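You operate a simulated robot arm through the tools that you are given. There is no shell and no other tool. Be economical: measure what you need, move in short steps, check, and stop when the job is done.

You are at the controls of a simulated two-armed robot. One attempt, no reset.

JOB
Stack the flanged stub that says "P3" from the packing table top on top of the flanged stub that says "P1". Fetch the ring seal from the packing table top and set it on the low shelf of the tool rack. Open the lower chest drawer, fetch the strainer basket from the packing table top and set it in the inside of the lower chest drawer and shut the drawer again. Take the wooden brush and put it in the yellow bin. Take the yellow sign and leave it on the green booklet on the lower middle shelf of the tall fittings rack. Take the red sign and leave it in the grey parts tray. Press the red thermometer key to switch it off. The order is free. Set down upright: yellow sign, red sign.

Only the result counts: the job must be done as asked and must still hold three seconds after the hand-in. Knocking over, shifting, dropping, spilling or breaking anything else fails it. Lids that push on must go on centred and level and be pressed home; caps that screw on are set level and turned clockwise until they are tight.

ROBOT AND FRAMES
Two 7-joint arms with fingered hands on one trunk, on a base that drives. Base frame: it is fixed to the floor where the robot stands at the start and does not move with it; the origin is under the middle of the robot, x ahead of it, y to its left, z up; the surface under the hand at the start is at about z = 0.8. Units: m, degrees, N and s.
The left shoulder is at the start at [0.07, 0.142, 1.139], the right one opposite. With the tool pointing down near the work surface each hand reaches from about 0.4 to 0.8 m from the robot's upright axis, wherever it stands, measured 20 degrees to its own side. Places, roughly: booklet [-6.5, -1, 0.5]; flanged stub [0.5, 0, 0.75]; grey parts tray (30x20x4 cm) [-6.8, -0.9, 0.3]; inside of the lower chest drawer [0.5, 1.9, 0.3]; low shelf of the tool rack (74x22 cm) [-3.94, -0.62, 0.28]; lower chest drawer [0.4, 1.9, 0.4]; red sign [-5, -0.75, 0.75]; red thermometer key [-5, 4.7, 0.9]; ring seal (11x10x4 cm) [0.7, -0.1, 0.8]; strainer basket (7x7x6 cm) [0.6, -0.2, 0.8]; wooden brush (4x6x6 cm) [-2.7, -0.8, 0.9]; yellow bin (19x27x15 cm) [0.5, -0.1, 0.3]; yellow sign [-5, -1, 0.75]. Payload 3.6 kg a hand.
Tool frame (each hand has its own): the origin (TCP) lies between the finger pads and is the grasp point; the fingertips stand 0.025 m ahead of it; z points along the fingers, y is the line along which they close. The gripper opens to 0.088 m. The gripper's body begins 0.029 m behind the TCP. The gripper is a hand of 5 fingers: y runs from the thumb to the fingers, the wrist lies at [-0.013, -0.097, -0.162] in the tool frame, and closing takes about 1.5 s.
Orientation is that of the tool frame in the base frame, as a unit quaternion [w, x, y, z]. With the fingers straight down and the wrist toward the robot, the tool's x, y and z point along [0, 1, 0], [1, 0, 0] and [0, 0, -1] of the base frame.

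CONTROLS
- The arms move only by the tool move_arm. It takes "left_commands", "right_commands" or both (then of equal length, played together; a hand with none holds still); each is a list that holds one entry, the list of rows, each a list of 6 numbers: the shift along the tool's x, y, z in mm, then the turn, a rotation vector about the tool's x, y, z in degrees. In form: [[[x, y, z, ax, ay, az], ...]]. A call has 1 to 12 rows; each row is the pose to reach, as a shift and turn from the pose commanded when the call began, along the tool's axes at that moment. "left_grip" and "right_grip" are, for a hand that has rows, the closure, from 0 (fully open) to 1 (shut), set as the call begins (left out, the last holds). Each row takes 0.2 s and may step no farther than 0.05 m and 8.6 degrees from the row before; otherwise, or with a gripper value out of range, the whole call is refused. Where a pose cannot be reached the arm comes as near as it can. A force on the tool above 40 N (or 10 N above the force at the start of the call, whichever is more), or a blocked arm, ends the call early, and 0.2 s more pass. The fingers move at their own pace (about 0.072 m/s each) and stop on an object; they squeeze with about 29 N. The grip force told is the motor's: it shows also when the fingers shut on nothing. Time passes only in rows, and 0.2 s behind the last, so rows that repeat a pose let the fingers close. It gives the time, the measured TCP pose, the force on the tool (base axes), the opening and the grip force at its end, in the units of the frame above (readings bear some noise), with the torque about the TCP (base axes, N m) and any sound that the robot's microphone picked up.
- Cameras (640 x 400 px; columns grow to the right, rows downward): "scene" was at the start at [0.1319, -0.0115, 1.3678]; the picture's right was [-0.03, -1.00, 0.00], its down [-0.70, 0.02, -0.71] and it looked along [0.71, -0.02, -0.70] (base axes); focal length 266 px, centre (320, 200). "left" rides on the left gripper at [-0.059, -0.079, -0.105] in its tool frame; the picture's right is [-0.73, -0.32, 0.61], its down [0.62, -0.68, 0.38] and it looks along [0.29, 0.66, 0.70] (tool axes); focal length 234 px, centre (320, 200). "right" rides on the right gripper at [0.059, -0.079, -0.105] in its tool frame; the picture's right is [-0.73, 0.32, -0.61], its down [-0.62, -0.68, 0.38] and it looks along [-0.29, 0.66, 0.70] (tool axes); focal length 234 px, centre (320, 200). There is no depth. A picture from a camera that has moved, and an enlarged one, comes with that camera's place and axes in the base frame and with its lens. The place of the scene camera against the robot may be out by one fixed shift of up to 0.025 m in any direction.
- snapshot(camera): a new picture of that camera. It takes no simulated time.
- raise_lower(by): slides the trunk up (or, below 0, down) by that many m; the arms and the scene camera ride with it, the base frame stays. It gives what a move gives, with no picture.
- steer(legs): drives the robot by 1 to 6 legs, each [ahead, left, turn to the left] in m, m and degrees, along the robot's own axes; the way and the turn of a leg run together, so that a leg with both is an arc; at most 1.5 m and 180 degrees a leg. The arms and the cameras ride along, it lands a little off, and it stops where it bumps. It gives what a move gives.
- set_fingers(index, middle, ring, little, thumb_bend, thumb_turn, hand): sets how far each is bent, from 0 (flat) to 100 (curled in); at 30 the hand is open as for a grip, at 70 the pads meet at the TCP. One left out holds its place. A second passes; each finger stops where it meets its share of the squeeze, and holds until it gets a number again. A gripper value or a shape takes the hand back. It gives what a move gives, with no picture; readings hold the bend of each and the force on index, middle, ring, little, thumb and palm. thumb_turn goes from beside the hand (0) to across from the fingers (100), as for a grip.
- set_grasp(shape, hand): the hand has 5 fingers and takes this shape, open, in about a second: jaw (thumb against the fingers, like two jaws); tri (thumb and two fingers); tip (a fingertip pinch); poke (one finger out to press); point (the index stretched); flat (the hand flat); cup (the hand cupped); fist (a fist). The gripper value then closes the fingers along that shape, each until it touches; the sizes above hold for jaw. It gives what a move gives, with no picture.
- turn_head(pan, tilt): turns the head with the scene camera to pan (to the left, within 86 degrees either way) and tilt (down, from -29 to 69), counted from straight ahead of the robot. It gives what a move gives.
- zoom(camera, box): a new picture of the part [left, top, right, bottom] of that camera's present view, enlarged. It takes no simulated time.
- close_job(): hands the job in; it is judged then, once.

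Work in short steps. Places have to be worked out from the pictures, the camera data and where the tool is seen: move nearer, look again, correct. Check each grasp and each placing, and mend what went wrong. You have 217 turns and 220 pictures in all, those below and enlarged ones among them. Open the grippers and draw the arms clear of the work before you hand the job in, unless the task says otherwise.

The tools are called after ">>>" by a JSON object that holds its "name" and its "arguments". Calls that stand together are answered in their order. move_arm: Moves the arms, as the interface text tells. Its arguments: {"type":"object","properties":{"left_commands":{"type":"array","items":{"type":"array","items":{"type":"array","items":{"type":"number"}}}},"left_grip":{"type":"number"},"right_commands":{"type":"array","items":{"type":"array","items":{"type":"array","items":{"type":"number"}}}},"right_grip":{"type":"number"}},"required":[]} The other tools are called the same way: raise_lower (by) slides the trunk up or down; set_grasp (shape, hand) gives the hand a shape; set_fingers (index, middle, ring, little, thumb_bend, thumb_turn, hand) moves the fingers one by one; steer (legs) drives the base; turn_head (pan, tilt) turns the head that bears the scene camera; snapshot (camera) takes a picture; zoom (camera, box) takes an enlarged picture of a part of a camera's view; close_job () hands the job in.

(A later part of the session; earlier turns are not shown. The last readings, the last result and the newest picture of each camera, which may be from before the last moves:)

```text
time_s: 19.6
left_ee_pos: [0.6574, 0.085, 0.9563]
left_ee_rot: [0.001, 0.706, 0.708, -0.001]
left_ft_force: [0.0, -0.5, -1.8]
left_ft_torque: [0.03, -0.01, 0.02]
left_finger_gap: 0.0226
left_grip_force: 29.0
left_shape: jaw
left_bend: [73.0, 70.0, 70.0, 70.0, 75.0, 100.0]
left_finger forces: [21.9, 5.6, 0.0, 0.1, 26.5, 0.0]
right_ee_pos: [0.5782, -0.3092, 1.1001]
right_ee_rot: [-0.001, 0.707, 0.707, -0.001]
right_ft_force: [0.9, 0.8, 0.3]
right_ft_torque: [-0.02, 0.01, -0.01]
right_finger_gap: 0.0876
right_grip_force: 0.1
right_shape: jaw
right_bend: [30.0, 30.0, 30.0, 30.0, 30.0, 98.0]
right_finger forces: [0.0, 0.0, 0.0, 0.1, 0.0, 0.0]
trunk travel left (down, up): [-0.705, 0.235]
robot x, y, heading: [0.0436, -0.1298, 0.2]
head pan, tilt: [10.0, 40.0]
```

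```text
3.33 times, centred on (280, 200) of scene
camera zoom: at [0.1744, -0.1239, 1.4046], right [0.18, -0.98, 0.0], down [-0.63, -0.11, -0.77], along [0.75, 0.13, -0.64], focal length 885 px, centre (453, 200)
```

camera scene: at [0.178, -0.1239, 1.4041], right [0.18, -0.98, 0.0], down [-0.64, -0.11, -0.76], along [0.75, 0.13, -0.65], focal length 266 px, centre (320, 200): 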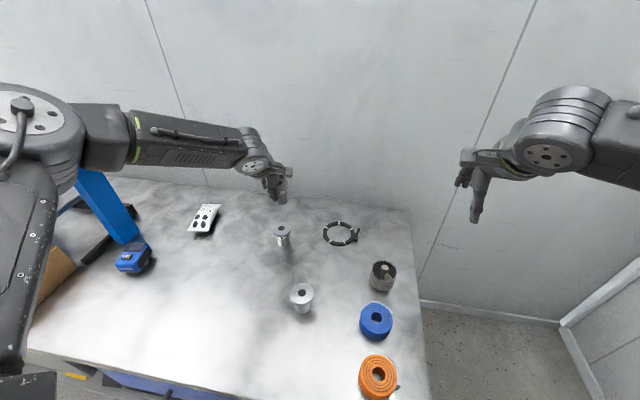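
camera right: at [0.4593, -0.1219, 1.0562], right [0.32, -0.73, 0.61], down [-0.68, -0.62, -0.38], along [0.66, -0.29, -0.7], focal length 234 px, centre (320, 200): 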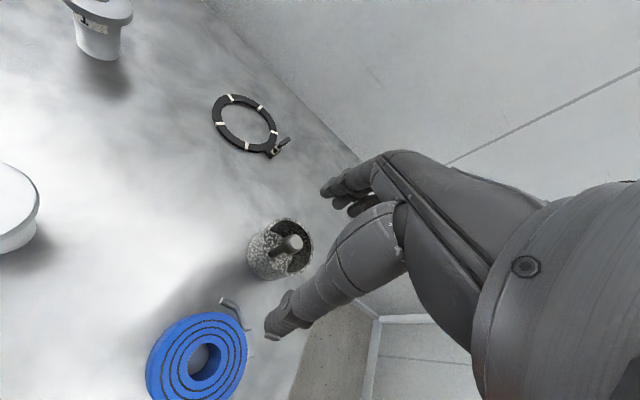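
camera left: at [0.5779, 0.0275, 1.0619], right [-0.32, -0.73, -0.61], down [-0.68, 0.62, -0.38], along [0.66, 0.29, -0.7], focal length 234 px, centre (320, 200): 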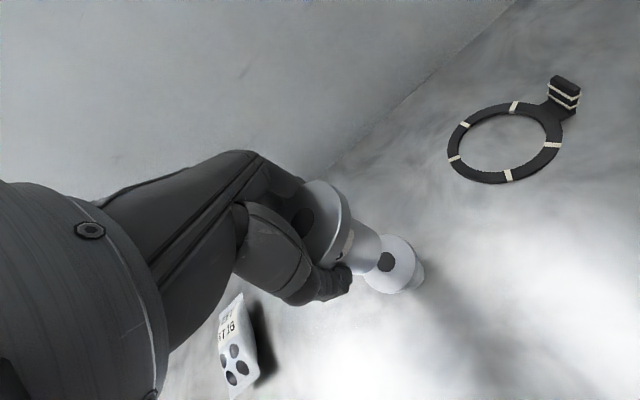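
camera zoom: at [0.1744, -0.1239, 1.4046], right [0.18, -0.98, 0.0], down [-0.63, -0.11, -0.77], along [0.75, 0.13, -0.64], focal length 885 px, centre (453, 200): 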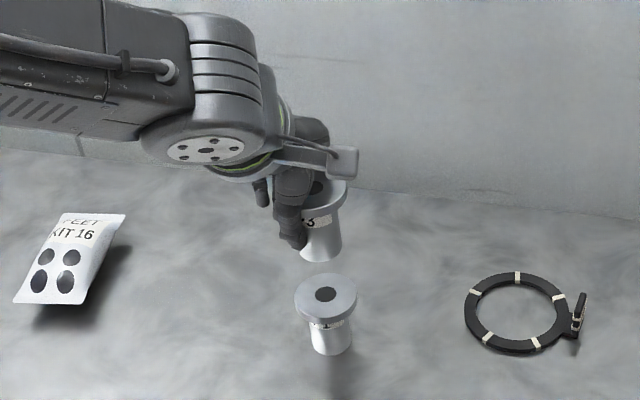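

Vertical line check through the left view: both holes lie on the same vertical within ~1–2 mm. I descend 35 mm.

>>> {"name": "move_arm", "arguments": {"left_commands": [[[1, 1, 18, 0, 0, 0], [1, 1, 35, 0, 0, 0], [1, 1, 35, 0, 0, 0]]]}}

>>> {"name": "zoom", "arguments": {"camera": "left", "box": [260, 150, 500, 300]}}

>>> {"name": "zoom", "arguments": {"camera": "scene", "box": [240, 170, 320, 250]}}

```text
time_s: 20.4
left_ee_pos: [0.6563, 0.0865, 0.9225]
left_ee_rot: [0.001, 0.707, 0.707, 0.0]
left_ft_force: [-0.7, 0.0, -2.3]
left_ft_torque: [0.02, -0.04, 0.02]
left_finger_gap: 0.0227
left_grip_force: 29.1
left_shape: jaw
left_bend: [73.0, 70.0, 70.0, 70.0, 75.0, 100.0]
left_finger forces: [21.9, 5.7, 0.0, 0.0, 26.6, 0.0]
right_ee_pos: [0.5796, -0.3083, 1.1006]
right_ee_rot: [0.0, 0.707, 0.707, -0.001]
right_ft_force: [0.0, 0.6, -0.6]
right_ft_torque: [-0.01, -0.02, -0.01]
right_finger_gap: 0.0877
right_grip_force: 0.1
right_shape: jaw
right_bend: [30.0, 30.0, 30.0, 30.0, 30.0, 98.0]
right_finger forces: [0.0, 0.1, 0.1, 0.1, 0.1, 0.1]
trunk travel left (down, up): [-0.705, 0.235]
robot x, y, heading: [0.0388, -0.1296, 0.2]
head pan, tilt: [10.0, 40.0]
```

```text
2.67 times, centred on (380, 225) of left
camera zoom: at [0.5767, 0.0292, 1.0279], right [-0.32, -0.73, -0.61], down [-0.68, 0.62, -0.38], along [0.66, 0.29, -0.7], focal length 624 px, centre (160, 133)
```

zoom: 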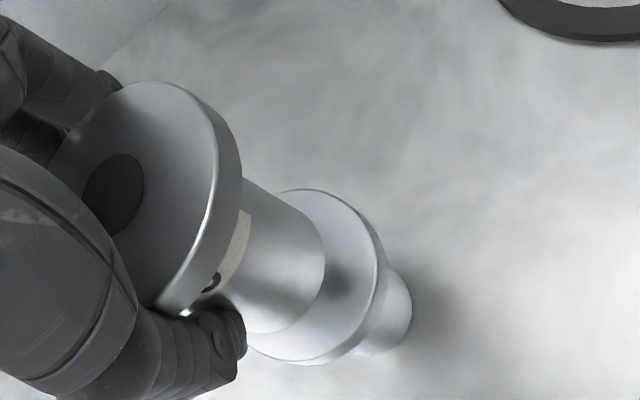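

```text
5.00 times, centred on (280, 210) of scene
camera zoom: at [0.1741, -0.124, 1.4046], right [0.18, -0.98, 0.0], down [-0.63, -0.11, -0.77], along [0.75, 0.13, -0.64], focal length 1328 px, centre (520, 150)
```

zoom: 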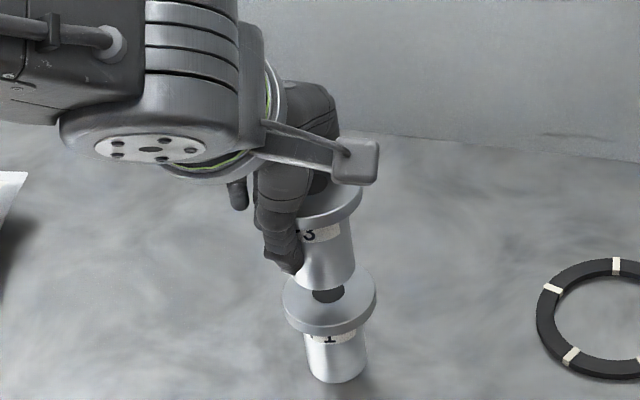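

Comparison shows P3 is ~3 mm short in x and ~1.5 mm too far left, with ~10–15 mm gap. I correct and descend 8 mm more, then creep.

>>> {"name": "move_arm", "arguments": {"left_commands": [[[-1.5, 3, 0, 0, 0, 0], [-1.5, 3, 7, 0, 0, 0], [-1.5, 3, 7, 0, 0, 0]]]}}

>>> {"name": "zoom", "arguments": {"camera": "scene", "box": [250, 180, 310, 240]}}

>>> {"name": "zoom", "arguments": {"camera": "left", "box": [260, 150, 500, 300]}}

```text
time_s: 21.2
left_ee_pos: [0.6558, 0.0874, 0.9198]
left_ee_rot: [0.001, 0.706, 0.708, 0.0]
left_ft_force: [0.9, 0.3, -2.6]
left_ft_torque: [0.02, 0.02, 0.0]
left_finger_gap: 0.0224
left_grip_force: 28.6
left_shape: jaw
left_bend: [73.0, 70.0, 70.0, 70.0, 75.0, 100.0]
left_finger forces: [22.0, 5.6, 0.0, 0.0, 26.6, 0.1]
left hand out of reach, approached as far as the arm can: row 1, 2, 3
right_ee_pos: [0.5788, -0.31, 1.1012]
right_ee_rot: [-0.001, 0.707, 0.707, 0.0]
right_ft_force: [0.2, -0.3, 0.1]
right_ft_torque: [-0.01, 0.02, -0.01]
right_finger_gap: 0.0876
right_grip_force: 0.1
right_shape: jaw
right_bend: [30.0, 30.0, 30.0, 30.0, 30.0, 98.0]
right_finger forces: [0.0, 0.0, 0.0, 0.0, 0.0, 0.1]
trunk travel left (down, up): [-0.705, 0.235]
robot x, y, heading: [0.0401, -0.1264, 0.1]
head pan, tilt: [10.0, 40.0]
```

```text
6.67 times, centred on (280, 210) of scene
camera zoom: at [0.1745, -0.1239, 1.4046], right [0.18, -0.98, 0.0], down [-0.63, -0.11, -0.77], along [0.75, 0.13, -0.64], focal length 1771 px, centre (587, 133)
```

zoom: 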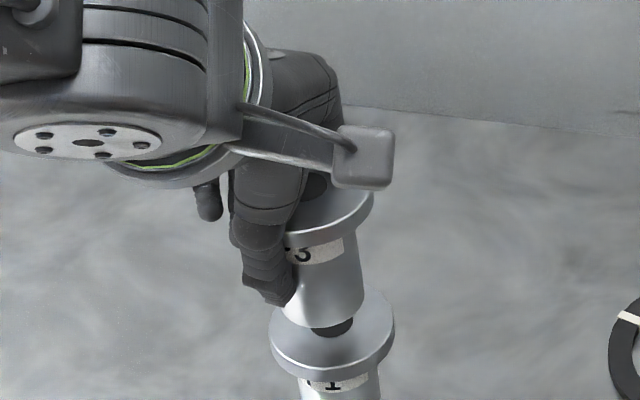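

```text
2.67 times, centred on (380, 225) of left
camera zoom: at [0.5754, 0.0302, 1.0252], right [-0.32, -0.73, -0.61], down [-0.68, 0.62, -0.38], along [0.66, 0.29, -0.7], focal length 624 px, centre (160, 133)
```

zoom: 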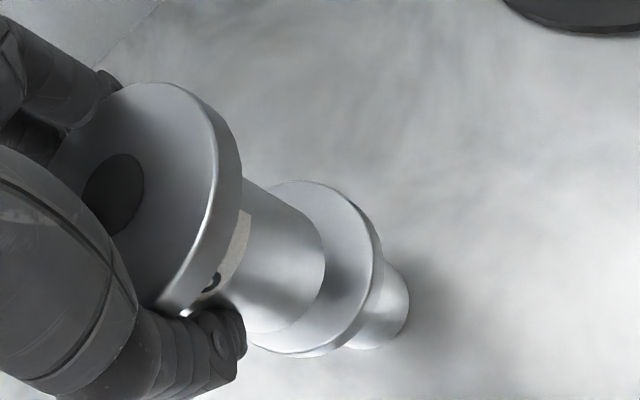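

The arm is at its lower-reach limit. I lift the hand 50 mm relative, then lower the trunk instead, which gives better reach.

>>> {"name": "move_arm", "arguments": {"left_commands": [[[0, 0, -25, 0, 0, 0], [-2, 4, -50, 0, 0, 0], [-2, 4, -50, 0, 0, 0]]]}}

>>> {"name": "raise_lower", "arguments": {"by": -0.045}}

>>> {"name": "snapshot", "arguments": {"camera": "left"}}

```text
time_s: 22.0
left_ee_pos: [0.6607, 0.0855, 0.9692]
left_ee_rot: [0.0, 0.707, 0.708, -0.001]
left_ft_force: [0.2, -0.4, -2.9]
left_ft_torque: [0.03, -0.03, 0.05]
left_finger_gap: 0.0226
left_grip_force: 28.9
left_shape: jaw
left_bend: [73.0, 70.0, 70.0, 70.0, 75.0, 100.0]
left_finger forces: [22.1, 5.5, 0.1, 0.0, 26.6, 0.0]
right_ee_pos: [0.5783, -0.3095, 1.1012]
right_ee_rot: [0.0, 0.707, 0.707, -0.001]
right_ft_force: [0.4, -0.1, 0.1]
right_ft_torque: [0.02, 0.0, -0.02]
right_finger_gap: 0.0876
right_grip_force: 0.1
right_shape: jaw
right_bend: [30.0, 30.0, 30.0, 30.0, 30.0, 98.0]
right_finger forces: [0.0, 0.1, 0.0, 0.0, 0.1, 0.1]
trunk travel left (down, up): [-0.705, 0.235]
robot x, y, heading: [0.0359, -0.1262, -0.0]
head pan, tilt: [10.0, 40.0]
```

```text
time_s: 22.9
left_ee_pos: [0.6592, 0.0841, 0.9247]
left_ee_rot: [0.001, 0.706, 0.708, -0.001]
left_ft_force: [0.1, -0.2, -2.9]
left_ft_torque: [0.02, -0.03, 0.01]
left_finger_gap: 0.0222
left_grip_force: 28.9
left_shape: jaw
left_bend: [73.0, 70.0, 70.0, 70.0, 75.0, 100.0]
left_finger forces: [22.1, 5.4, 0.0, 0.1, 26.4, 0.0]
right_ee_pos: [0.5781, -0.3097, 1.0558]
right_ee_rot: [-0.001, 0.707, 0.707, -0.001]
right_ft_force: [0.5, 0.2, 0.4]
right_ft_torque: [0.03, 0.01, 0.0]
right_finger_gap: 0.0878
right_grip_force: 0.0
right_shape: jaw
right_bend: [30.0, 30.0, 30.0, 30.0, 30.0, 98.0]
right_finger forces: [0.0, 0.1, 0.1, 0.1, 0.0, 0.0]
trunk travel left (down, up): [-0.66, 0.28]
robot x, y, heading: [0.0433, -0.1314, 0.1]
head pan, tilt: [10.0, 40.0]
```

```text
183 pictures are left
camera left: at [0.58, 0.0272, 1.03], right [-0.32, -0.73, -0.61], down [-0.68, 0.62, -0.38], along [0.66, 0.29, -0.7], focal length 234 px, centre (320, 200)
```

left: 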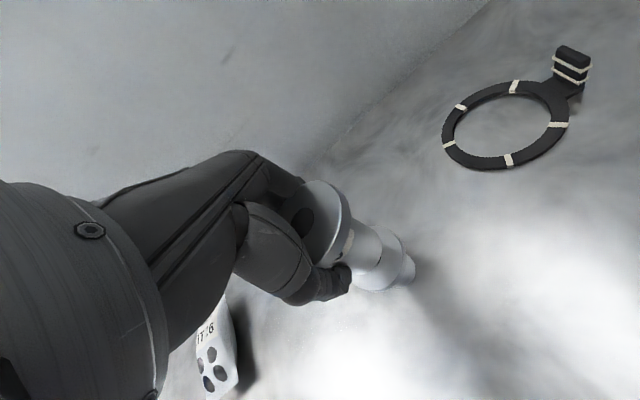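

Aligned at (0.6592, 0.0841). I creep down 14 mm in small rows, watching the force.

>>> {"name": "move_arm", "arguments": {"left_commands": [[[0, 0, 3, 0, 0, 0], [0, 0, 6, 0, 0, 0], [0, 0, 9, 0, 0, 0], [0, 0, 9, 0, 0, 0]]]}}

>>> {"name": "zoom", "arguments": {"camera": "scene", "box": [250, 160, 310, 220]}}

>>> {"name": "zoom", "arguments": {"camera": "left", "box": [260, 150, 500, 300]}}

```text
time_s: 23.9
left_ee_pos: [0.6588, 0.0857, 0.9156]
left_ee_rot: [0.001, 0.706, 0.708, -0.001]
left_ft_force: [0.2, 0.3, -3.0]
left_ft_torque: [0.05, 0.02, -0.02]
left_finger_gap: 0.0226
left_grip_force: 28.6
left_shape: jaw
left_bend: [73.0, 70.0, 70.0, 70.0, 75.0, 100.0]
left_finger forces: [21.9, 5.3, 0.0, 0.0, 26.5, 0.0]
right_ee_pos: [0.5789, -0.3103, 1.0553]
right_ee_rot: [0.0, 0.707, 0.707, 0.0]
right_ft_force: [0.1, -0.2, 0.4]
right_ft_torque: [-0.02, 0.04, -0.02]
right_finger_gap: 0.0877
right_grip_force: 0.0
right_shape: jaw
right_bend: [30.0, 30.0, 30.0, 30.0, 30.0, 98.0]
right_finger forces: [0.1, 0.1, 0.0, 0.0, 0.0, 0.0]
trunk travel left (down, up): [-0.66, 0.28]
robot x, y, heading: [0.0386, -0.1282, 0.1]
head pan, tilt: [10.0, 40.0]
```

```text
6.67 times, centred on (280, 190) of scene
camera zoom: at [0.1744, -0.124, 1.3596], right [0.18, -0.98, 0.0], down [-0.63, -0.11, -0.77], along [0.75, 0.13, -0.64], focal length 1771 px, centre (587, 267)
```

zoom: 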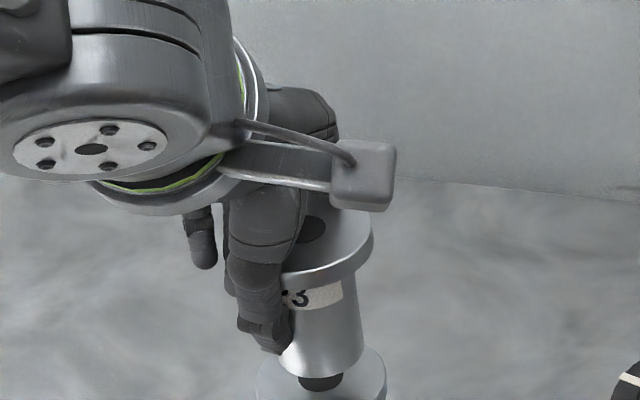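

```text
2.67 times, centred on (380, 225) of left
camera zoom: at [0.5803, 0.0282, 1.021], right [-0.32, -0.73, -0.61], down [-0.68, 0.62, -0.38], along [0.66, 0.29, -0.7], focal length 624 px, centre (160, 133)
```

zoom: 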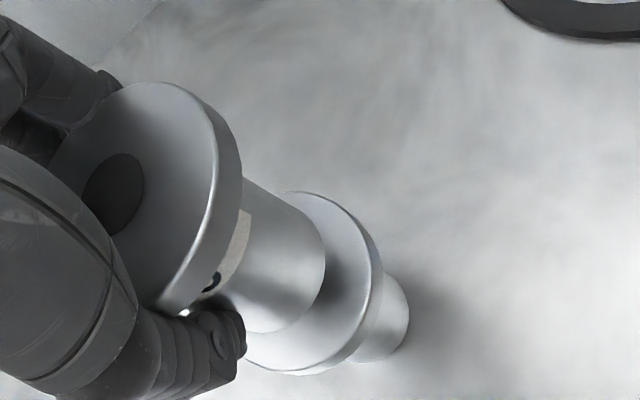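

Transversely aligned; the hole is still visible so there's a gap of roughly 8–10 mm. I descend further in small rows.

>>> {"name": "move_arm", "arguments": {"left_commands": [[[0, 0, 2, 0, 0, 0], [0, 0, 4, 0, 0, 0], [0, 0, 6, 0, 0, 0], [0, 0, 6, 0, 0, 0]]]}}

>>> {"name": "zoom", "arguments": {"camera": "scene", "box": [250, 170, 310, 230]}}

```text
time_s: 24.9
left_ee_pos: [0.6581, 0.0854, 0.9093]
left_ee_rot: [0.0, 0.706, 0.709, 0.0]
left_ft_force: [0.1, 0.0, -2.0]
left_ft_torque: [0.01, 0.01, 0.01]
left_finger_gap: 0.0223
left_grip_force: 29.2
left_shape: jaw
left_bend: [73.0, 70.0, 70.0, 70.0, 75.0, 100.0]
left_finger forces: [22.0, 5.4, 0.0, 0.1, 26.5, 0.0]
right_ee_pos: [0.5775, -0.3104, 1.0557]
right_ee_rot: [-0.001, 0.707, 0.708, -0.001]
right_ft_force: [0.5, -0.2, 0.0]
right_ft_torque: [-0.03, -0.02, 0.01]
right_finger_gap: 0.0874
right_grip_force: 0.0
right_shape: jaw
right_bend: [30.0, 30.0, 30.0, 30.0, 30.0, 98.0]
right_finger forces: [0.0, 0.0, 0.0, 0.0, 0.0, 0.0]
trunk travel left (down, up): [-0.66, 0.28]
robot x, y, heading: [0.0374, -0.1302, 0.4]
head pan, tilt: [10.0, 40.0]
```

```text
6.67 times, centred on (280, 200) of scene
camera zoom: at [0.1744, -0.1239, 1.3596], right [0.18, -0.98, 0.0], down [-0.63, -0.11, -0.77], along [0.75, 0.13, -0.64], focal length 1771 px, centre (587, 200)
```

zoom: 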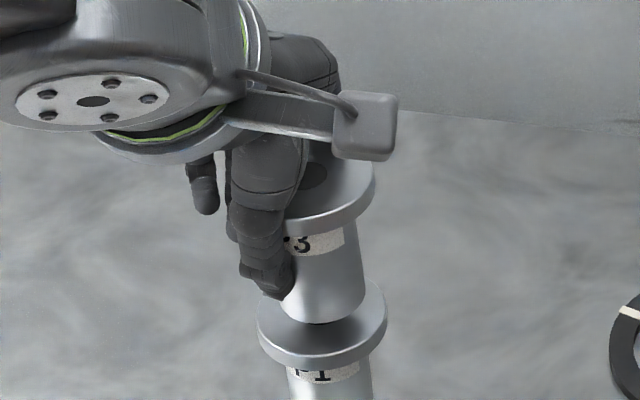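

Still slightly open, laterally centred. I go on down in 1.5 mm rows until contact.

>>> {"name": "move_arm", "arguments": {"left_commands": [[[0, 0, 1.5, 0, 0, 0], [0, 0, 3, 0, 0, 0], [0, 0, 4.5, 0, 0, 0], [0, 0, 4.5, 0, 0, 0]]]}}

>>> {"name": "zoom", "arguments": {"camera": "scene", "box": [250, 170, 310, 230]}}

```text
time_s: 25.9
left_ee_pos: [0.6599, 0.0864, 0.9048]
left_ee_rot: [0.001, 0.706, 0.708, -0.001]
left_ft_force: [-0.2, -0.5, -2.1]
left_ft_torque: [0.05, -0.01, -0.02]
left_finger_gap: 0.0224
left_grip_force: 28.7
left_shape: jaw
left_bend: [73.0, 70.0, 70.0, 70.0, 75.0, 100.0]
left_finger forces: [22.1, 5.3, 0.1, 0.0, 26.5, 0.0]
right_ee_pos: [0.5787, -0.3103, 1.0578]
right_ee_rot: [-0.001, 0.707, 0.707, 0.0]
right_ft_force: [-0.3, 0.3, -0.7]
right_ft_torque: [-0.01, 0.0, -0.03]
right_finger_gap: 0.0878
right_grip_force: 0.0
right_shape: jaw
right_bend: [30.0, 30.0, 30.0, 30.0, 30.0, 98.0]
right_finger forces: [0.0, 0.0, 0.0, 0.0, 0.1, 0.1]
trunk travel left (down, up): [-0.66, 0.28]
robot x, y, heading: [0.0449, -0.1292, 0.1]
head pan, tilt: [10.0, 40.0]
```

```text
6.67 times, centred on (280, 200) of scene
camera zoom: at [0.1744, -0.1239, 1.3596], right [0.18, -0.98, 0.0], down [-0.63, -0.11, -0.77], along [0.75, 0.13, -0.64], focal length 1771 px, centre (587, 200)
```

zoom: 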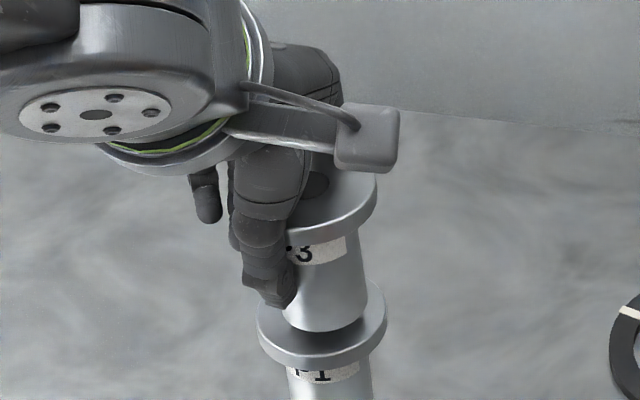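

By ellipse geometry about 6 mm remain. I continue in 1.5 mm rows.

>>> {"name": "move_arm", "arguments": {"left_commands": [[[0, 0, 1.5, 0, 0, 0], [0, 0, 3, 0, 0, 0], [0, 0, 4.5, 0, 0, 0], [0, 0, 4.5, 0, 0, 0]]]}}

>>> {"name": "zoom", "arguments": {"camera": "scene", "box": [250, 170, 310, 230]}}

```text
time_s: 26.9
left_ee_pos: [0.6606, 0.0852, 0.9]
left_ee_rot: [0.001, 0.706, 0.708, -0.001]
left_ft_force: [-0.1, 1.0, -2.9]
left_ft_torque: [0.01, -0.03, 0.02]
left_finger_gap: 0.0223
left_grip_force: 29.2
left_shape: jaw
left_bend: [73.0, 70.0, 70.0, 70.0, 75.0, 100.0]
left_finger forces: [21.9, 5.4, 0.0, 0.1, 26.4, 0.0]
right_ee_pos: [0.5783, -0.3092, 1.0567]
right_ee_rot: [0.0, 0.707, 0.707, 0.0]
right_ft_force: [1.1, -0.1, 0.5]
right_ft_torque: [0.02, 0.01, -0.03]
right_finger_gap: 0.0878
right_grip_force: 0.0
right_shape: jaw
right_bend: [30.0, 30.0, 30.0, 30.0, 30.0, 98.0]
right_finger forces: [0.0, 0.0, 0.0, 0.0, 0.0, 0.1]
trunk travel left (down, up): [-0.66, 0.28]
robot x, y, heading: [0.0407, -0.1325, -0.2]
head pan, tilt: [10.0, 40.0]
```

```text
6.67 times, centred on (280, 200) of scene
camera zoom: at [0.1744, -0.1239, 1.3596], right [0.18, -0.98, 0.0], down [-0.63, -0.11, -0.77], along [0.75, 0.13, -0.64], focal length 1771 px, centre (587, 200)
```

zoom: 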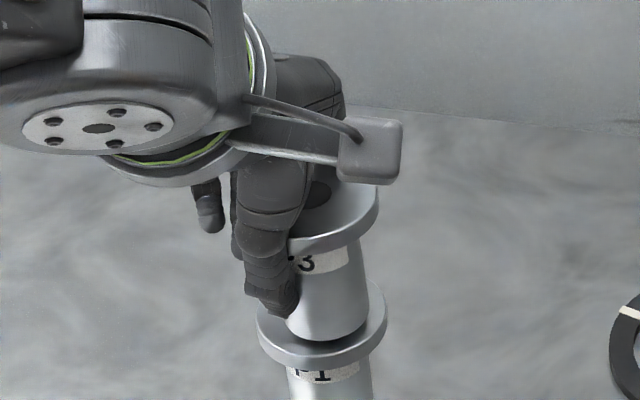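

About 2 mm left; I nudge +1 mm in y and creep to contact.

>>> {"name": "move_arm", "arguments": {"left_commands": [[[1, 0, 1, 0, 0, 0], [1, 0, 2, 0, 0, 0], [1, 0, 3, 0, 0, 0], [1, 0, 4, 0, 0, 0]]]}}

>>> {"name": "zoom", "arguments": {"camera": "scene", "box": [250, 170, 310, 230]}}

```text
time_s: 27.9
left_ee_pos: [0.6597, 0.0862, 0.8968]
left_ee_rot: [0.002, 0.706, 0.708, 0.0]
left_ft_force: [0.1, -0.3, 2.7]
left_ft_torque: [0.06, -0.06, -0.01]
left_finger_gap: 0.0228
left_grip_force: 29.6
left_shape: jaw
left_bend: [73.0, 70.0, 70.0, 70.0, 75.0, 100.0]
left_finger forces: [22.0, 6.5, 0.1, 0.0, 26.6, 0.0]
right_ee_pos: [0.5775, -0.3103, 1.0564]
right_ee_rot: [0.0, 0.707, 0.707, 0.0]
right_ft_force: [-0.7, -1.1, 0.4]
right_ft_torque: [0.0, 0.01, -0.01]
right_finger_gap: 0.0875
right_grip_force: 0.1
right_shape: jaw
right_bend: [30.0, 30.0, 30.0, 30.0, 30.0, 98.0]
right_finger forces: [0.1, 0.0, 0.0, 0.0, 0.0, 0.0]
trunk travel left (down, up): [-0.66, 0.28]
robot x, y, heading: [0.042, -0.1296, 0.2]
head pan, tilt: [10.0, 40.0]
```

```text
6.67 times, centred on (280, 200) of scene
camera zoom: at [0.1734, -0.1242, 1.3598], right [0.18, -0.98, 0.0], down [-0.63, -0.11, -0.77], along [0.75, 0.13, -0.64], focal length 1771 px, centre (587, 200)
```

zoom: 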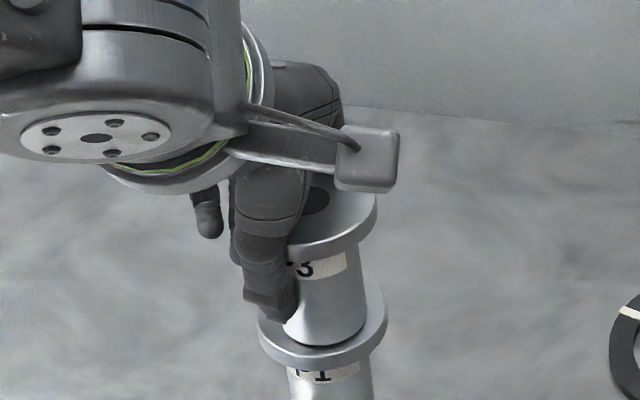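

Contact: force changed from −2.5 to +2.7 N and the tube is seated centred. I open the hand.

>>> {"name": "move_arm", "arguments": {"left_commands": [[[0, 0, 0, 0, 0, 0], [0, 0, 0, 0, 0, 0], [0, 0, 0, 0, 0, 0], [0, 0, 0, 0, 0, 0], [0, 0, 0, 0, 0, 0], [0, 0, 0, 0, 0, 0]]], "left_grip": 0}}

>>> {"name": "snapshot", "arguments": {"camera": "left"}}

>>> {"name": "zoom", "arguments": {"camera": "scene", "box": [250, 170, 310, 230]}}

```text
time_s: 29.3
left_ee_pos: [0.6584, 0.0861, 0.8965]
left_ee_rot: [0.0, 0.706, 0.709, 0.0]
left_ft_force: [0.7, -0.3, -0.6]
left_ft_torque: [0.0, 0.02, -0.02]
left_finger_gap: 0.0878
left_grip_force: 0.2
left_shape: jaw
left_bend: [30.0, 30.0, 30.0, 30.0, 30.0, 98.0]
left_finger forces: [0.0, 0.0, 0.0, 0.1, 0.0, 0.0]
right_ee_pos: [0.5784, -0.3099, 1.055]
right_ee_rot: [-0.001, 0.707, 0.707, -0.001]
right_ft_force: [0.8, 0.3, -0.1]
right_ft_torque: [0.02, 0.0, 0.0]
right_finger_gap: 0.0877
right_grip_force: 0.1
right_shape: jaw
right_bend: [30.0, 30.0, 30.0, 30.0, 30.0, 98.0]
right_finger forces: [0.0, 0.1, 0.0, 0.0, 0.0, 0.0]
trunk travel left (down, up): [-0.66, 0.28]
robot x, y, heading: [0.0393, -0.1318, 0.2]
head pan, tilt: [10.0, 40.0]
```

```text
176 pictures are left
camera left: at [0.5798, 0.0285, 1.002], right [-0.32, -0.73, -0.61], down [-0.68, 0.62, -0.38], along [0.66, 0.29, -0.7], focal length 234 px, centre (320, 200)
```

left: 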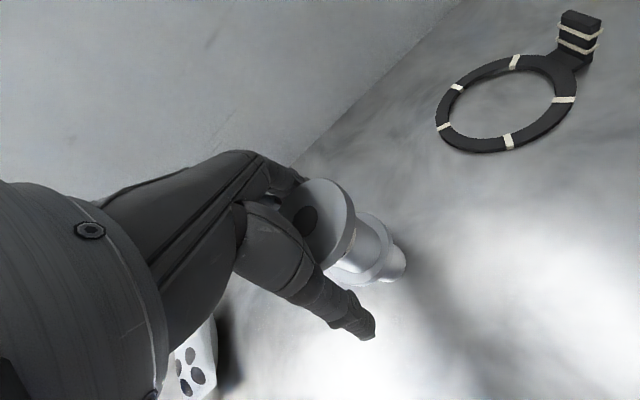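

```text
6.67 times, centred on (280, 200) of scene
camera zoom: at [0.1739, -0.1241, 1.3596], right [0.18, -0.98, 0.0], down [-0.63, -0.11, -0.77], along [0.75, 0.13, -0.64], focal length 1771 px, centre (587, 200)
```

zoom: 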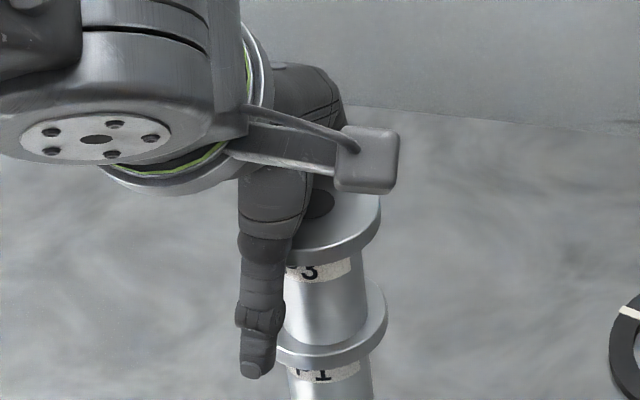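

P3 stands on P1. I withdraw the hand straight up using the trunk.

>>> {"name": "raise_lower", "arguments": {"by": 0.1}}

>>> {"name": "snapshot", "arguments": {"camera": "scene"}}

```text
time_s: 30.6
left_ee_pos: [0.6595, 0.0867, 0.9961]
left_ee_rot: [0.0, 0.705, 0.709, 0.0]
left_ft_force: [-0.6, 0.7, 0.2]
left_ft_torque: [-0.02, -0.02, 0.02]
left_finger_gap: 0.0877
left_grip_force: 0.1
left_shape: jaw
left_bend: [30.0, 30.0, 30.0, 30.0, 30.0, 98.0]
left_finger forces: [0.0, 0.0, 0.0, 0.1, 0.1, 0.0]
right_ee_pos: [0.5786, -0.31, 1.1561]
right_ee_rot: [0.0, 0.707, 0.707, -0.001]
right_ft_force: [0.3, 0.4, -0.2]
right_ft_torque: [0.0, 0.0, -0.01]
right_finger_gap: 0.0877
right_grip_force: 0.0
right_shape: jaw
right_bend: [30.0, 30.0, 30.0, 30.0, 30.0, 98.0]
right_finger forces: [0.0, 0.0, 0.0, 0.1, 0.0, 0.1]
trunk travel left (down, up): [-0.76, 0.18]
robot x, y, heading: [0.0397, -0.129, 0.3]
head pan, tilt: [10.0, 40.0]
```

```text
174 pictures are left
camera scene: at [0.1742, -0.1241, 1.4596], right [0.18, -0.98, 0.0], down [-0.63, -0.11, -0.77], along [0.75, 0.13, -0.64], focal length 266 px, centre (320, 200)
```

scene: 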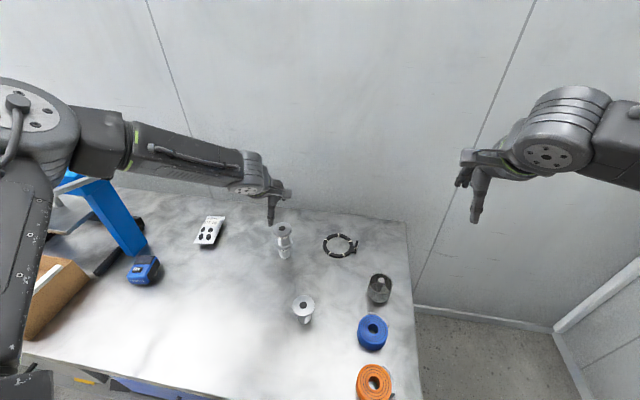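

Stack is good. Next the basket with the right hand: I retract the left hand, then strafe the robot left 0.17 so the basket lies on the right arm's side.

>>> {"name": "move_arm", "arguments": {"left_commands": [[[0, -40, -10, 0, 0, 0], [20, -80, -20, 0, 0, 0], [40, -120, -20, 0, 0, 0], [60, -150, -20, 0, 0, 0], [60, -150, -20, 0, 0, 0]]]}}

>>> {"name": "steer", "arguments": {"legs": [[-0.01, 0.17, 0]]}}

>>> {"name": "raise_lower", "arguments": {"by": -0.1}}

>>> {"name": "snapshot", "arguments": {"camera": "right"}}

>>> {"name": "snapshot", "arguments": {"camera": "scene"}}

```text
time_s: 31.8
left_ee_pos: [0.509, 0.1443, 1.0165]
left_ee_rot: [-0.001, 0.707, 0.708, 0.0]
left_ft_force: [0.5, -0.5, -0.7]
left_ft_torque: [0.01, 0.0, -0.01]
left_finger_gap: 0.0877
left_grip_force: 0.0
left_shape: jaw
left_bend: [30.0, 30.0, 30.0, 30.0, 30.0, 98.0]
left_finger forces: [0.0, 0.0, 0.1, 0.0, 0.0, 0.0]
right_ee_pos: [0.579, -0.311, 1.1552]
right_ee_rot: [-0.002, 0.706, 0.708, 0.0]
right_ft_force: [0.5, -1.1, 0.3]
right_ft_torque: [-0.03, 0.01, -0.07]
right_finger_gap: 0.0876
right_grip_force: 0.0
right_shape: jaw
right_bend: [30.0, 30.0, 30.0, 30.0, 30.0, 98.0]
right_finger forces: [0.1, 0.0, 0.0, 0.0, 0.0, 0.0]
trunk travel left (down, up): [-0.76, 0.18]
robot x, y, heading: [0.0355, -0.1272, 0.2]
head pan, tilt: [10.0, 40.0]
```

```text
time_s: 33.3
left_ee_pos: [0.4971, 0.3096, 1.0169]
left_ee_rot: [-0.001, 0.707, 0.707, 0.001]
left_ft_force: [-0.1, 0.4, 0.1]
left_ft_torque: [0.05, -0.02, -0.02]
left_finger_gap: 0.0875
left_grip_force: 0.0
left_shape: jaw
left_bend: [30.0, 30.0, 30.0, 30.0, 30.0, 98.0]
left_finger forces: [0.0, 0.1, 0.0, 0.0, 0.0, 0.0]
right_ee_pos: [0.5674, -0.1442, 1.1556]
right_ee_rot: [-0.001, 0.707, 0.707, 0.0]
right_ft_force: [-0.3, 0.3, 0.0]
right_ft_torque: [0.0, -0.02, -0.03]
right_finger_gap: 0.0874
right_grip_force: 0.1
right_shape: jaw
right_bend: [30.0, 30.0, 30.0, 30.0, 30.0, 98.0]
right_finger forces: [0.0, 0.0, 0.0, 0.1, 0.1, 0.0]
trunk travel left (down, up): [-0.76, 0.18]
robot x, y, heading: [0.0269, 0.0359, 0.0]
head pan, tilt: [10.0, 40.0]
```

```text
time_s: 34.6
left_ee_pos: [0.4958, 0.3116, 0.919]
left_ee_rot: [0.0, 0.707, 0.707, 0.001]
left_ft_force: [0.8, -0.5, 0.7]
left_ft_torque: [-0.01, 0.02, -0.03]
left_finger_gap: 0.0876
left_grip_force: 0.0
left_shape: jaw
left_bend: [30.0, 30.0, 30.0, 30.0, 30.0, 98.0]
left_finger forces: [0.1, 0.1, 0.0, 0.1, 0.0, 0.0]
right_ee_pos: [0.5663, -0.144, 1.0566]
right_ee_rot: [-0.001, 0.707, 0.707, 0.001]
right_ft_force: [0.7, 0.2, 0.4]
right_ft_torque: [0.0, 0.02, 0.0]
right_finger_gap: 0.0876
right_grip_force: 0.0
right_shape: jaw
right_bend: [30.0, 30.0, 30.0, 30.0, 30.0, 98.0]
right_finger forces: [0.0, 0.0, 0.0, 0.0, 0.1, 0.0]
trunk travel left (down, up): [-0.66, 0.28]
robot x, y, heading: [0.0308, 0.0364, -0.1]
head pan, tilt: [10.0, 40.0]
```

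```text
173 pictures are left
camera right: at [0.4869, -0.0859, 1.1615], right [0.32, -0.73, 0.61], down [-0.68, -0.62, -0.39], along [0.66, -0.29, -0.7], focal length 234 px, centre (320, 200)
```

right: 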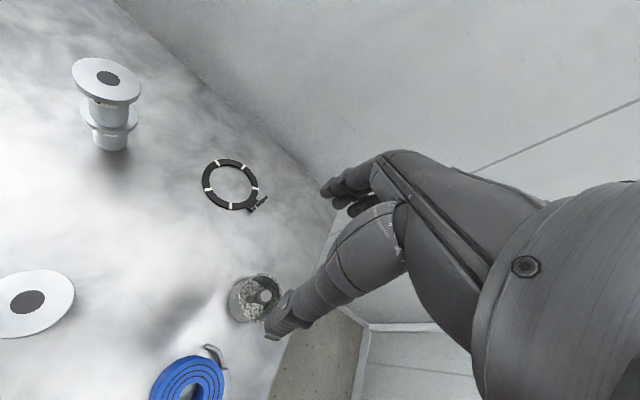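

```text
172 pictures are left
camera scene: at [0.1613, 0.0416, 1.36], right [0.17, -0.98, 0.0], down [-0.63, -0.11, -0.77], along [0.76, 0.13, -0.64], focal length 266 px, centre (320, 200)
```

scene: 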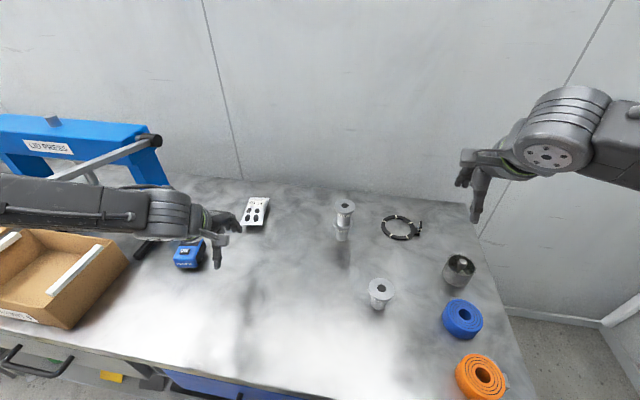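

Basket rim centre ≈ (0.575, −0.195, 0.84), blue tape close on its near side. I go above it while yawing the hand 35° so the thumb clears the tape.

>>> {"name": "move_arm", "arguments": {"right_commands": [[[-10, 2, 25, 0, 0, -7], [-20, 4, 50, 0, 0, -14], [-30, 6, 75, 0, 0, -21], [-40, 8, 100, 0, 0, -28], [-51, 9, 126, 0, 0, -35], [-51, 9, 126, 0, 0, -35]]]}}

>>> {"name": "snapshot", "arguments": {"camera": "right"}}

```text
time_s: 36.0
left_ee_pos: [0.4964, 0.3113, 0.9189]
left_ee_rot: [0.0, 0.707, 0.707, 0.001]
left_ft_force: [0.2, 0.4, 0.2]
left_ft_torque: [0.0, -0.02, 0.05]
left_finger_gap: 0.088
left_grip_force: 0.0
left_shape: jaw
left_bend: [30.0, 30.0, 30.0, 30.0, 30.0, 98.0]
left_finger forces: [0.0, 0.0, 0.0, 0.0, 0.0, 0.0]
right_ee_pos: [0.5761, -0.1952, 0.9305]
right_ee_rot: [-0.001, 0.463, 0.887, 0.001]
right_ft_force: [-0.4, -0.5, -0.6]
right_ft_torque: [-0.01, -0.01, 0.01]
right_finger_gap: 0.0877
right_grip_force: 0.0
right_shape: jaw
right_bend: [30.0, 30.0, 30.0, 30.0, 30.0, 98.0]
right_finger forces: [0.0, 0.0, 0.1, 0.0, 0.1, 0.0]
trunk travel left (down, up): [-0.66, 0.28]
robot x, y, heading: [0.03, 0.0359, 0.2]
head pan, tilt: [10.0, 40.0]
```

```text
171 pictures are left
camera right: at [0.4778, -0.1925, 1.0353], right [0.68, -0.41, 0.61], down [-0.2, -0.9, -0.39], along [0.7, 0.14, -0.7], focal length 234 px, centre (320, 200)
```

right: 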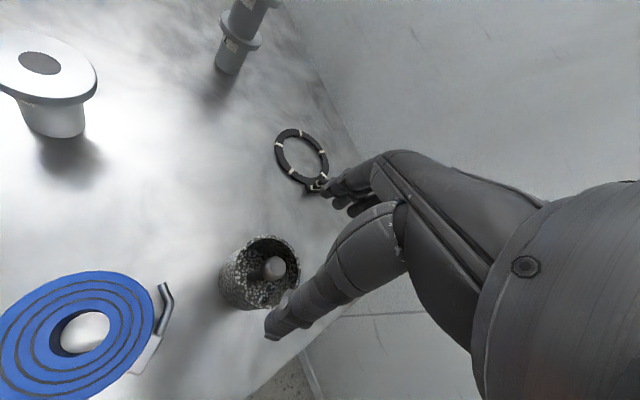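

Basket centre refines to ≈ (0.577, −0.200). I descend to z≈0.875 with that correction and look again.

>>> {"name": "move_arm", "arguments": {"right_commands": [[[-2, 0, 25, 0, 0, 0], [-3, -2, 55, 0, 0, 0], [-3, -2, 55, 0, 0, 0]]]}}

>>> {"name": "snapshot", "arguments": {"camera": "right"}}

```text
time_s: 36.8
left_ee_pos: [0.4971, 0.3111, 0.9186]
left_ee_rot: [0.0, 0.707, 0.707, 0.001]
left_ft_force: [0.0, -0.7, -0.2]
left_ft_torque: [-0.01, -0.01, 0.0]
left_finger_gap: 0.0875
left_grip_force: 0.1
left_shape: jaw
left_bend: [30.0, 30.0, 30.0, 30.0, 30.0, 98.0]
left_finger forces: [0.0, 0.0, 0.0, 0.0, 0.0, 0.0]
right_ee_pos: [0.5773, -0.1995, 0.8769]
right_ee_rot: [0.0, 0.463, 0.887, 0.002]
right_ft_force: [1.1, -0.2, 0.1]
right_ft_torque: [-0.01, -0.01, 0.0]
right_finger_gap: 0.0876
right_grip_force: 0.1
right_shape: jaw
right_bend: [30.0, 30.0, 30.0, 30.0, 30.0, 98.0]
right_finger forces: [0.1, 0.0, 0.0, 0.0, 0.0, 0.0]
trunk travel left (down, up): [-0.66, 0.28]
robot x, y, heading: [0.0287, 0.0358, 0.4]
head pan, tilt: [10.0, 40.0]
```

```text
170 pictures are left
camera right: at [0.4795, -0.196, 0.9811], right [0.68, -0.41, 0.61], down [-0.2, -0.9, -0.39], along [0.71, 0.14, -0.7], focal length 234 px, centre (320, 200)
```

right: 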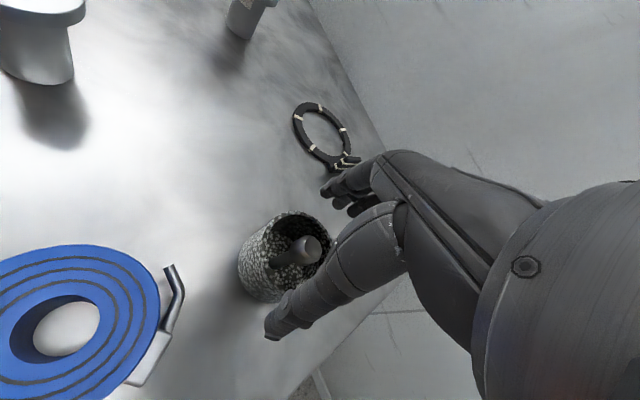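

Centred within ~2 mm. I descend to z≈0.832 and look once before closing.

>>> {"name": "move_arm", "arguments": {"right_commands": [[[0, 0, 15, 0, 0, 0], [0, 0, 30, 0, 0, 0], [0, 0, 44, 0, 0, 0], [0, 0, 44, 0, 0, 0]]]}}

>>> {"name": "snapshot", "arguments": {"camera": "right"}}

```text
time_s: 37.8
left_ee_pos: [0.4966, 0.3111, 0.9191]
left_ee_rot: [0.0, 0.707, 0.707, 0.001]
left_ft_force: [1.4, -0.5, 0.4]
left_ft_torque: [0.03, -0.01, 0.01]
left_finger_gap: 0.0878
left_grip_force: 0.1
left_shape: jaw
left_bend: [30.0, 30.0, 30.0, 30.0, 30.0, 98.0]
left_finger forces: [0.0, 0.0, 0.1, 0.0, 0.0, 0.0]
right_ee_pos: [0.5747, -0.1986, 0.833]
right_ee_rot: [0.0, 0.462, 0.887, 0.002]
right_ft_force: [0.3, 0.8, 0.4]
right_ft_torque: [-0.03, 0.02, 0.0]
right_finger_gap: 0.0876
right_grip_force: 0.0
right_shape: jaw
right_bend: [30.0, 30.0, 30.0, 30.0, 30.0, 98.0]
right_finger forces: [0.0, 0.0, 0.1, 0.0, 0.0, 0.0]
trunk travel left (down, up): [-0.66, 0.28]
robot x, y, heading: [0.0319, 0.0396, 0.1]
head pan, tilt: [10.0, 40.0]
```

```text
169 pictures are left
camera right: at [0.4778, -0.195, 0.9367], right [0.68, -0.41, 0.61], down [-0.2, -0.9, -0.39], along [0.7, 0.14, -0.7], focal length 234 px, centre (320, 200)
```

right: 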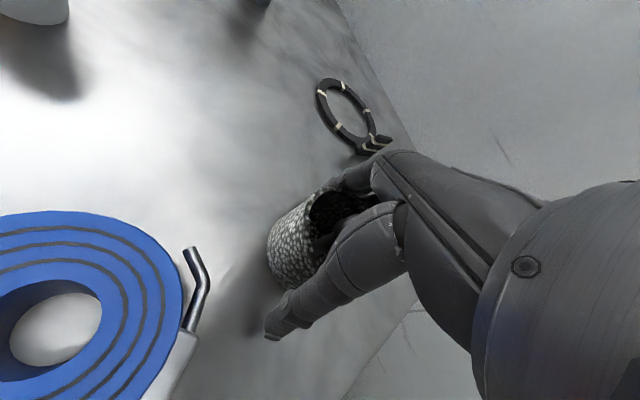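

No contact forces; the basket is between thumb and fingers. I close.

>>> {"name": "move_arm", "arguments": {"right_commands": [[[0, 0, 0, 0, 0, 0], [0, 0, 0, 0, 0, 0], [0, 0, 0, 0, 0, 0], [0, 0, 0, 0, 0, 0], [0, 0, 0, 0, 0, 0], [0, 0, 0, 0, 0, 0]]], "right_grip": 1}}

>>> {"name": "move_arm", "arguments": {"right_commands": [[[0, 0, -15, 0, 0, 0], [0, 0, -30, 0, 0, 0], [0, 0, -30, 0, 0, 0]]]}}

>>> {"name": "snapshot", "arguments": {"camera": "right"}}

>>> {"name": "zoom", "arguments": {"camera": "scene", "box": [400, 190, 520, 310]}}

```text
time_s: 39.2
left_ee_pos: [0.4968, 0.3099, 0.9173]
left_ee_rot: [0.001, 0.707, 0.707, 0.001]
left_ft_force: [0.0, -0.1, -0.6]
left_ft_torque: [-0.01, 0.0, 0.01]
left_finger_gap: 0.0875
left_grip_force: 0.0
left_shape: jaw
left_bend: [30.0, 30.0, 30.0, 30.0, 30.0, 98.0]
left_finger forces: [0.0, 0.1, 0.0, 0.0, 0.0, 0.0]
right_ee_pos: [0.5765, -0.1974, 0.8337]
right_ee_rot: [-0.001, 0.462, 0.887, 0.0]
right_ft_force: [1.0, -1.0, 10.2]
right_ft_torque: [-0.18, 0.26, 0.06]
right_finger_gap: 0.0526
right_grip_force: 28.7
right_shape: jaw
right_bend: [29.0, 40.0, 41.0, 42.0, 66.0, 100.0]
right_finger forces: [15.7, 8.6, 3.5, 0.0, 31.5, 0.0]
trunk travel left (down, up): [-0.66, 0.28]
robot x, y, heading: [0.0315, 0.0332, 0.1]
head pan, tilt: [10.0, 40.0]
```

```text
time_s: 40.0
left_ee_pos: [0.4965, 0.3115, 0.9181]
left_ee_rot: [0.0, 0.707, 0.707, 0.0]
left_ft_force: [0.0, 0.4, -0.7]
left_ft_torque: [0.01, -0.01, 0.01]
left_finger_gap: 0.0879
left_grip_force: 0.0
left_shape: jaw
left_bend: [30.0, 30.0, 30.0, 30.0, 30.0, 98.0]
left_finger forces: [0.0, 0.0, 0.1, 0.1, 0.0, 0.0]
right_ee_pos: [0.5758, -0.197, 0.8608]
right_ee_rot: [0.0, 0.462, 0.887, 0.002]
right_ft_force: [0.3, 0.1, -0.3]
right_ft_torque: [0.0, 0.02, -0.01]
right_finger_gap: 0.036
right_grip_force: 29.3
right_shape: jaw
right_bend: [76.0, 40.0, 44.0, 42.0, 78.0, 100.0]
right_finger forces: [4.8, 8.8, 2.5, 0.1, 15.7, 0.1]
trunk travel left (down, up): [-0.66, 0.28]
robot x, y, heading: [0.0298, 0.035, -0.1]
head pan, tilt: [10.0, 40.0]
```

```text
168 pictures are left
camera right: at [0.4775, -0.1949, 0.9651], right [0.68, -0.41, 0.61], down [-0.2, -0.9, -0.38], along [0.7, 0.14, -0.7], focal length 234 px, centre (320, 200)
```

right: 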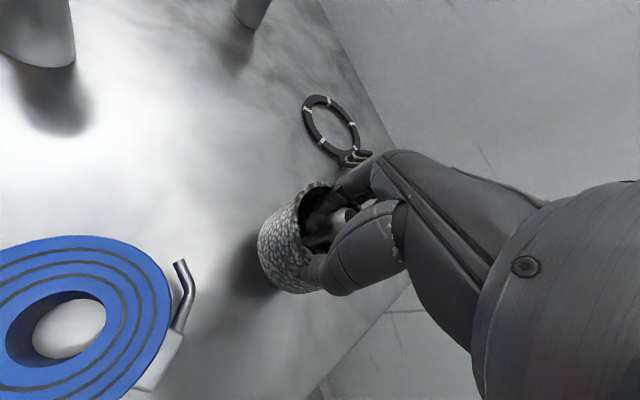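

```text
3.33 times, centred on (460, 250) of scene
camera zoom: at [0.1621, 0.0418, 1.3598], right [0.17, -0.98, 0.0], down [-0.63, -0.11, -0.77], along [0.76, 0.13, -0.64], focal length 885 px, centre (-147, 33)
```

zoom: 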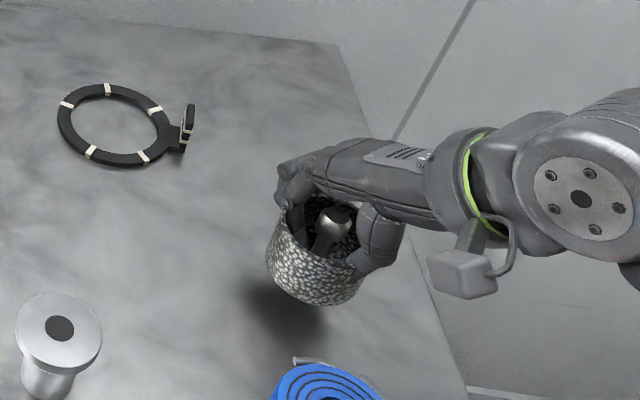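

The basket is off the table, though gripped rather unevenly. I lift 60 mm more and check that it stays.

>>> {"name": "move_arm", "arguments": {"right_commands": [[[0, 0, -20, 0, 0, 0], [0, 0, -40, 0, 0, 0], [0, 0, -60, 0, 0, 0], [0, 0, -60, 0, 0, 0]]]}}

>>> {"name": "zoom", "arguments": {"camera": "right", "box": [220, 140, 420, 310]}}

>>> {"name": "zoom", "arguments": {"camera": "scene", "box": [410, 170, 510, 270]}}

```text
time_s: 41.0
left_ee_pos: [0.4967, 0.3111, 0.9172]
left_ee_rot: [0.0, 0.707, 0.707, 0.001]
left_ft_force: [-1.0, -1.1, 1.1]
left_ft_torque: [0.05, 0.0, 0.0]
left_finger_gap: 0.0876
left_grip_force: 0.0
left_shape: jaw
left_bend: [30.0, 30.0, 30.0, 30.0, 30.0, 98.0]
left_finger forces: [0.0, 0.1, 0.0, 0.0, 0.1, 0.0]
right_ee_pos: [0.5744, -0.1984, 0.9194]
right_ee_rot: [-0.001, 0.463, 0.887, 0.001]
right_ft_force: [0.7, 0.3, 0.1]
right_ft_torque: [0.0, 0.02, 0.01]
right_finger_gap: 0.0363
right_grip_force: 28.9
right_shape: jaw
right_bend: [76.0, 40.0, 44.0, 42.0, 78.0, 99.0]
right_finger forces: [4.6, 9.0, 2.3, 0.0, 15.5, 0.0]
trunk travel left (down, up): [-0.66, 0.28]
robot x, y, heading: [0.0317, 0.0386, -0.1]
head pan, tilt: [10.0, 40.0]
```

```text
2.35 times, centred on (320, 225) of right
camera zoom: at [0.4772, -0.1953, 1.0242], right [0.68, -0.41, 0.61], down [-0.2, -0.9, -0.38], along [0.7, 0.14, -0.7], focal length 551 px, centre (320, 141)
```

zoom: 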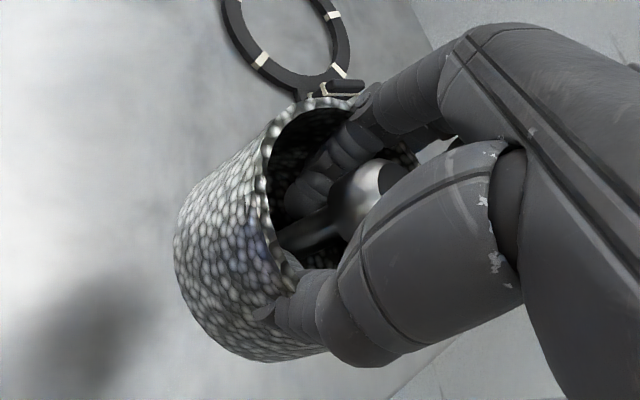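

```text
4.00 times, centred on (460, 220) of scene
camera zoom: at [0.1622, 0.0418, 1.3598], right [0.17, -0.98, 0.0], down [-0.63, -0.11, -0.77], along [0.76, 0.13, -0.64], focal length 1062 px, centre (-240, 120)
```

zoom: 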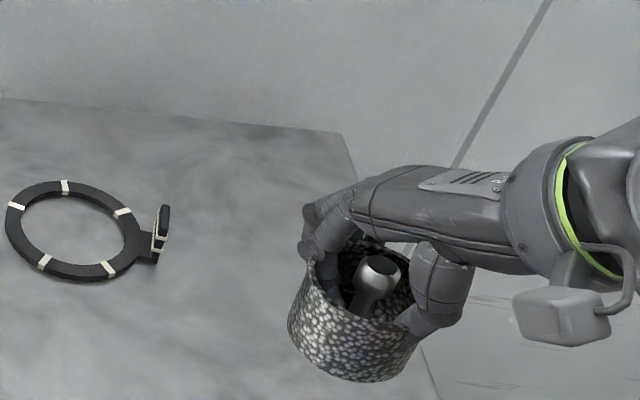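

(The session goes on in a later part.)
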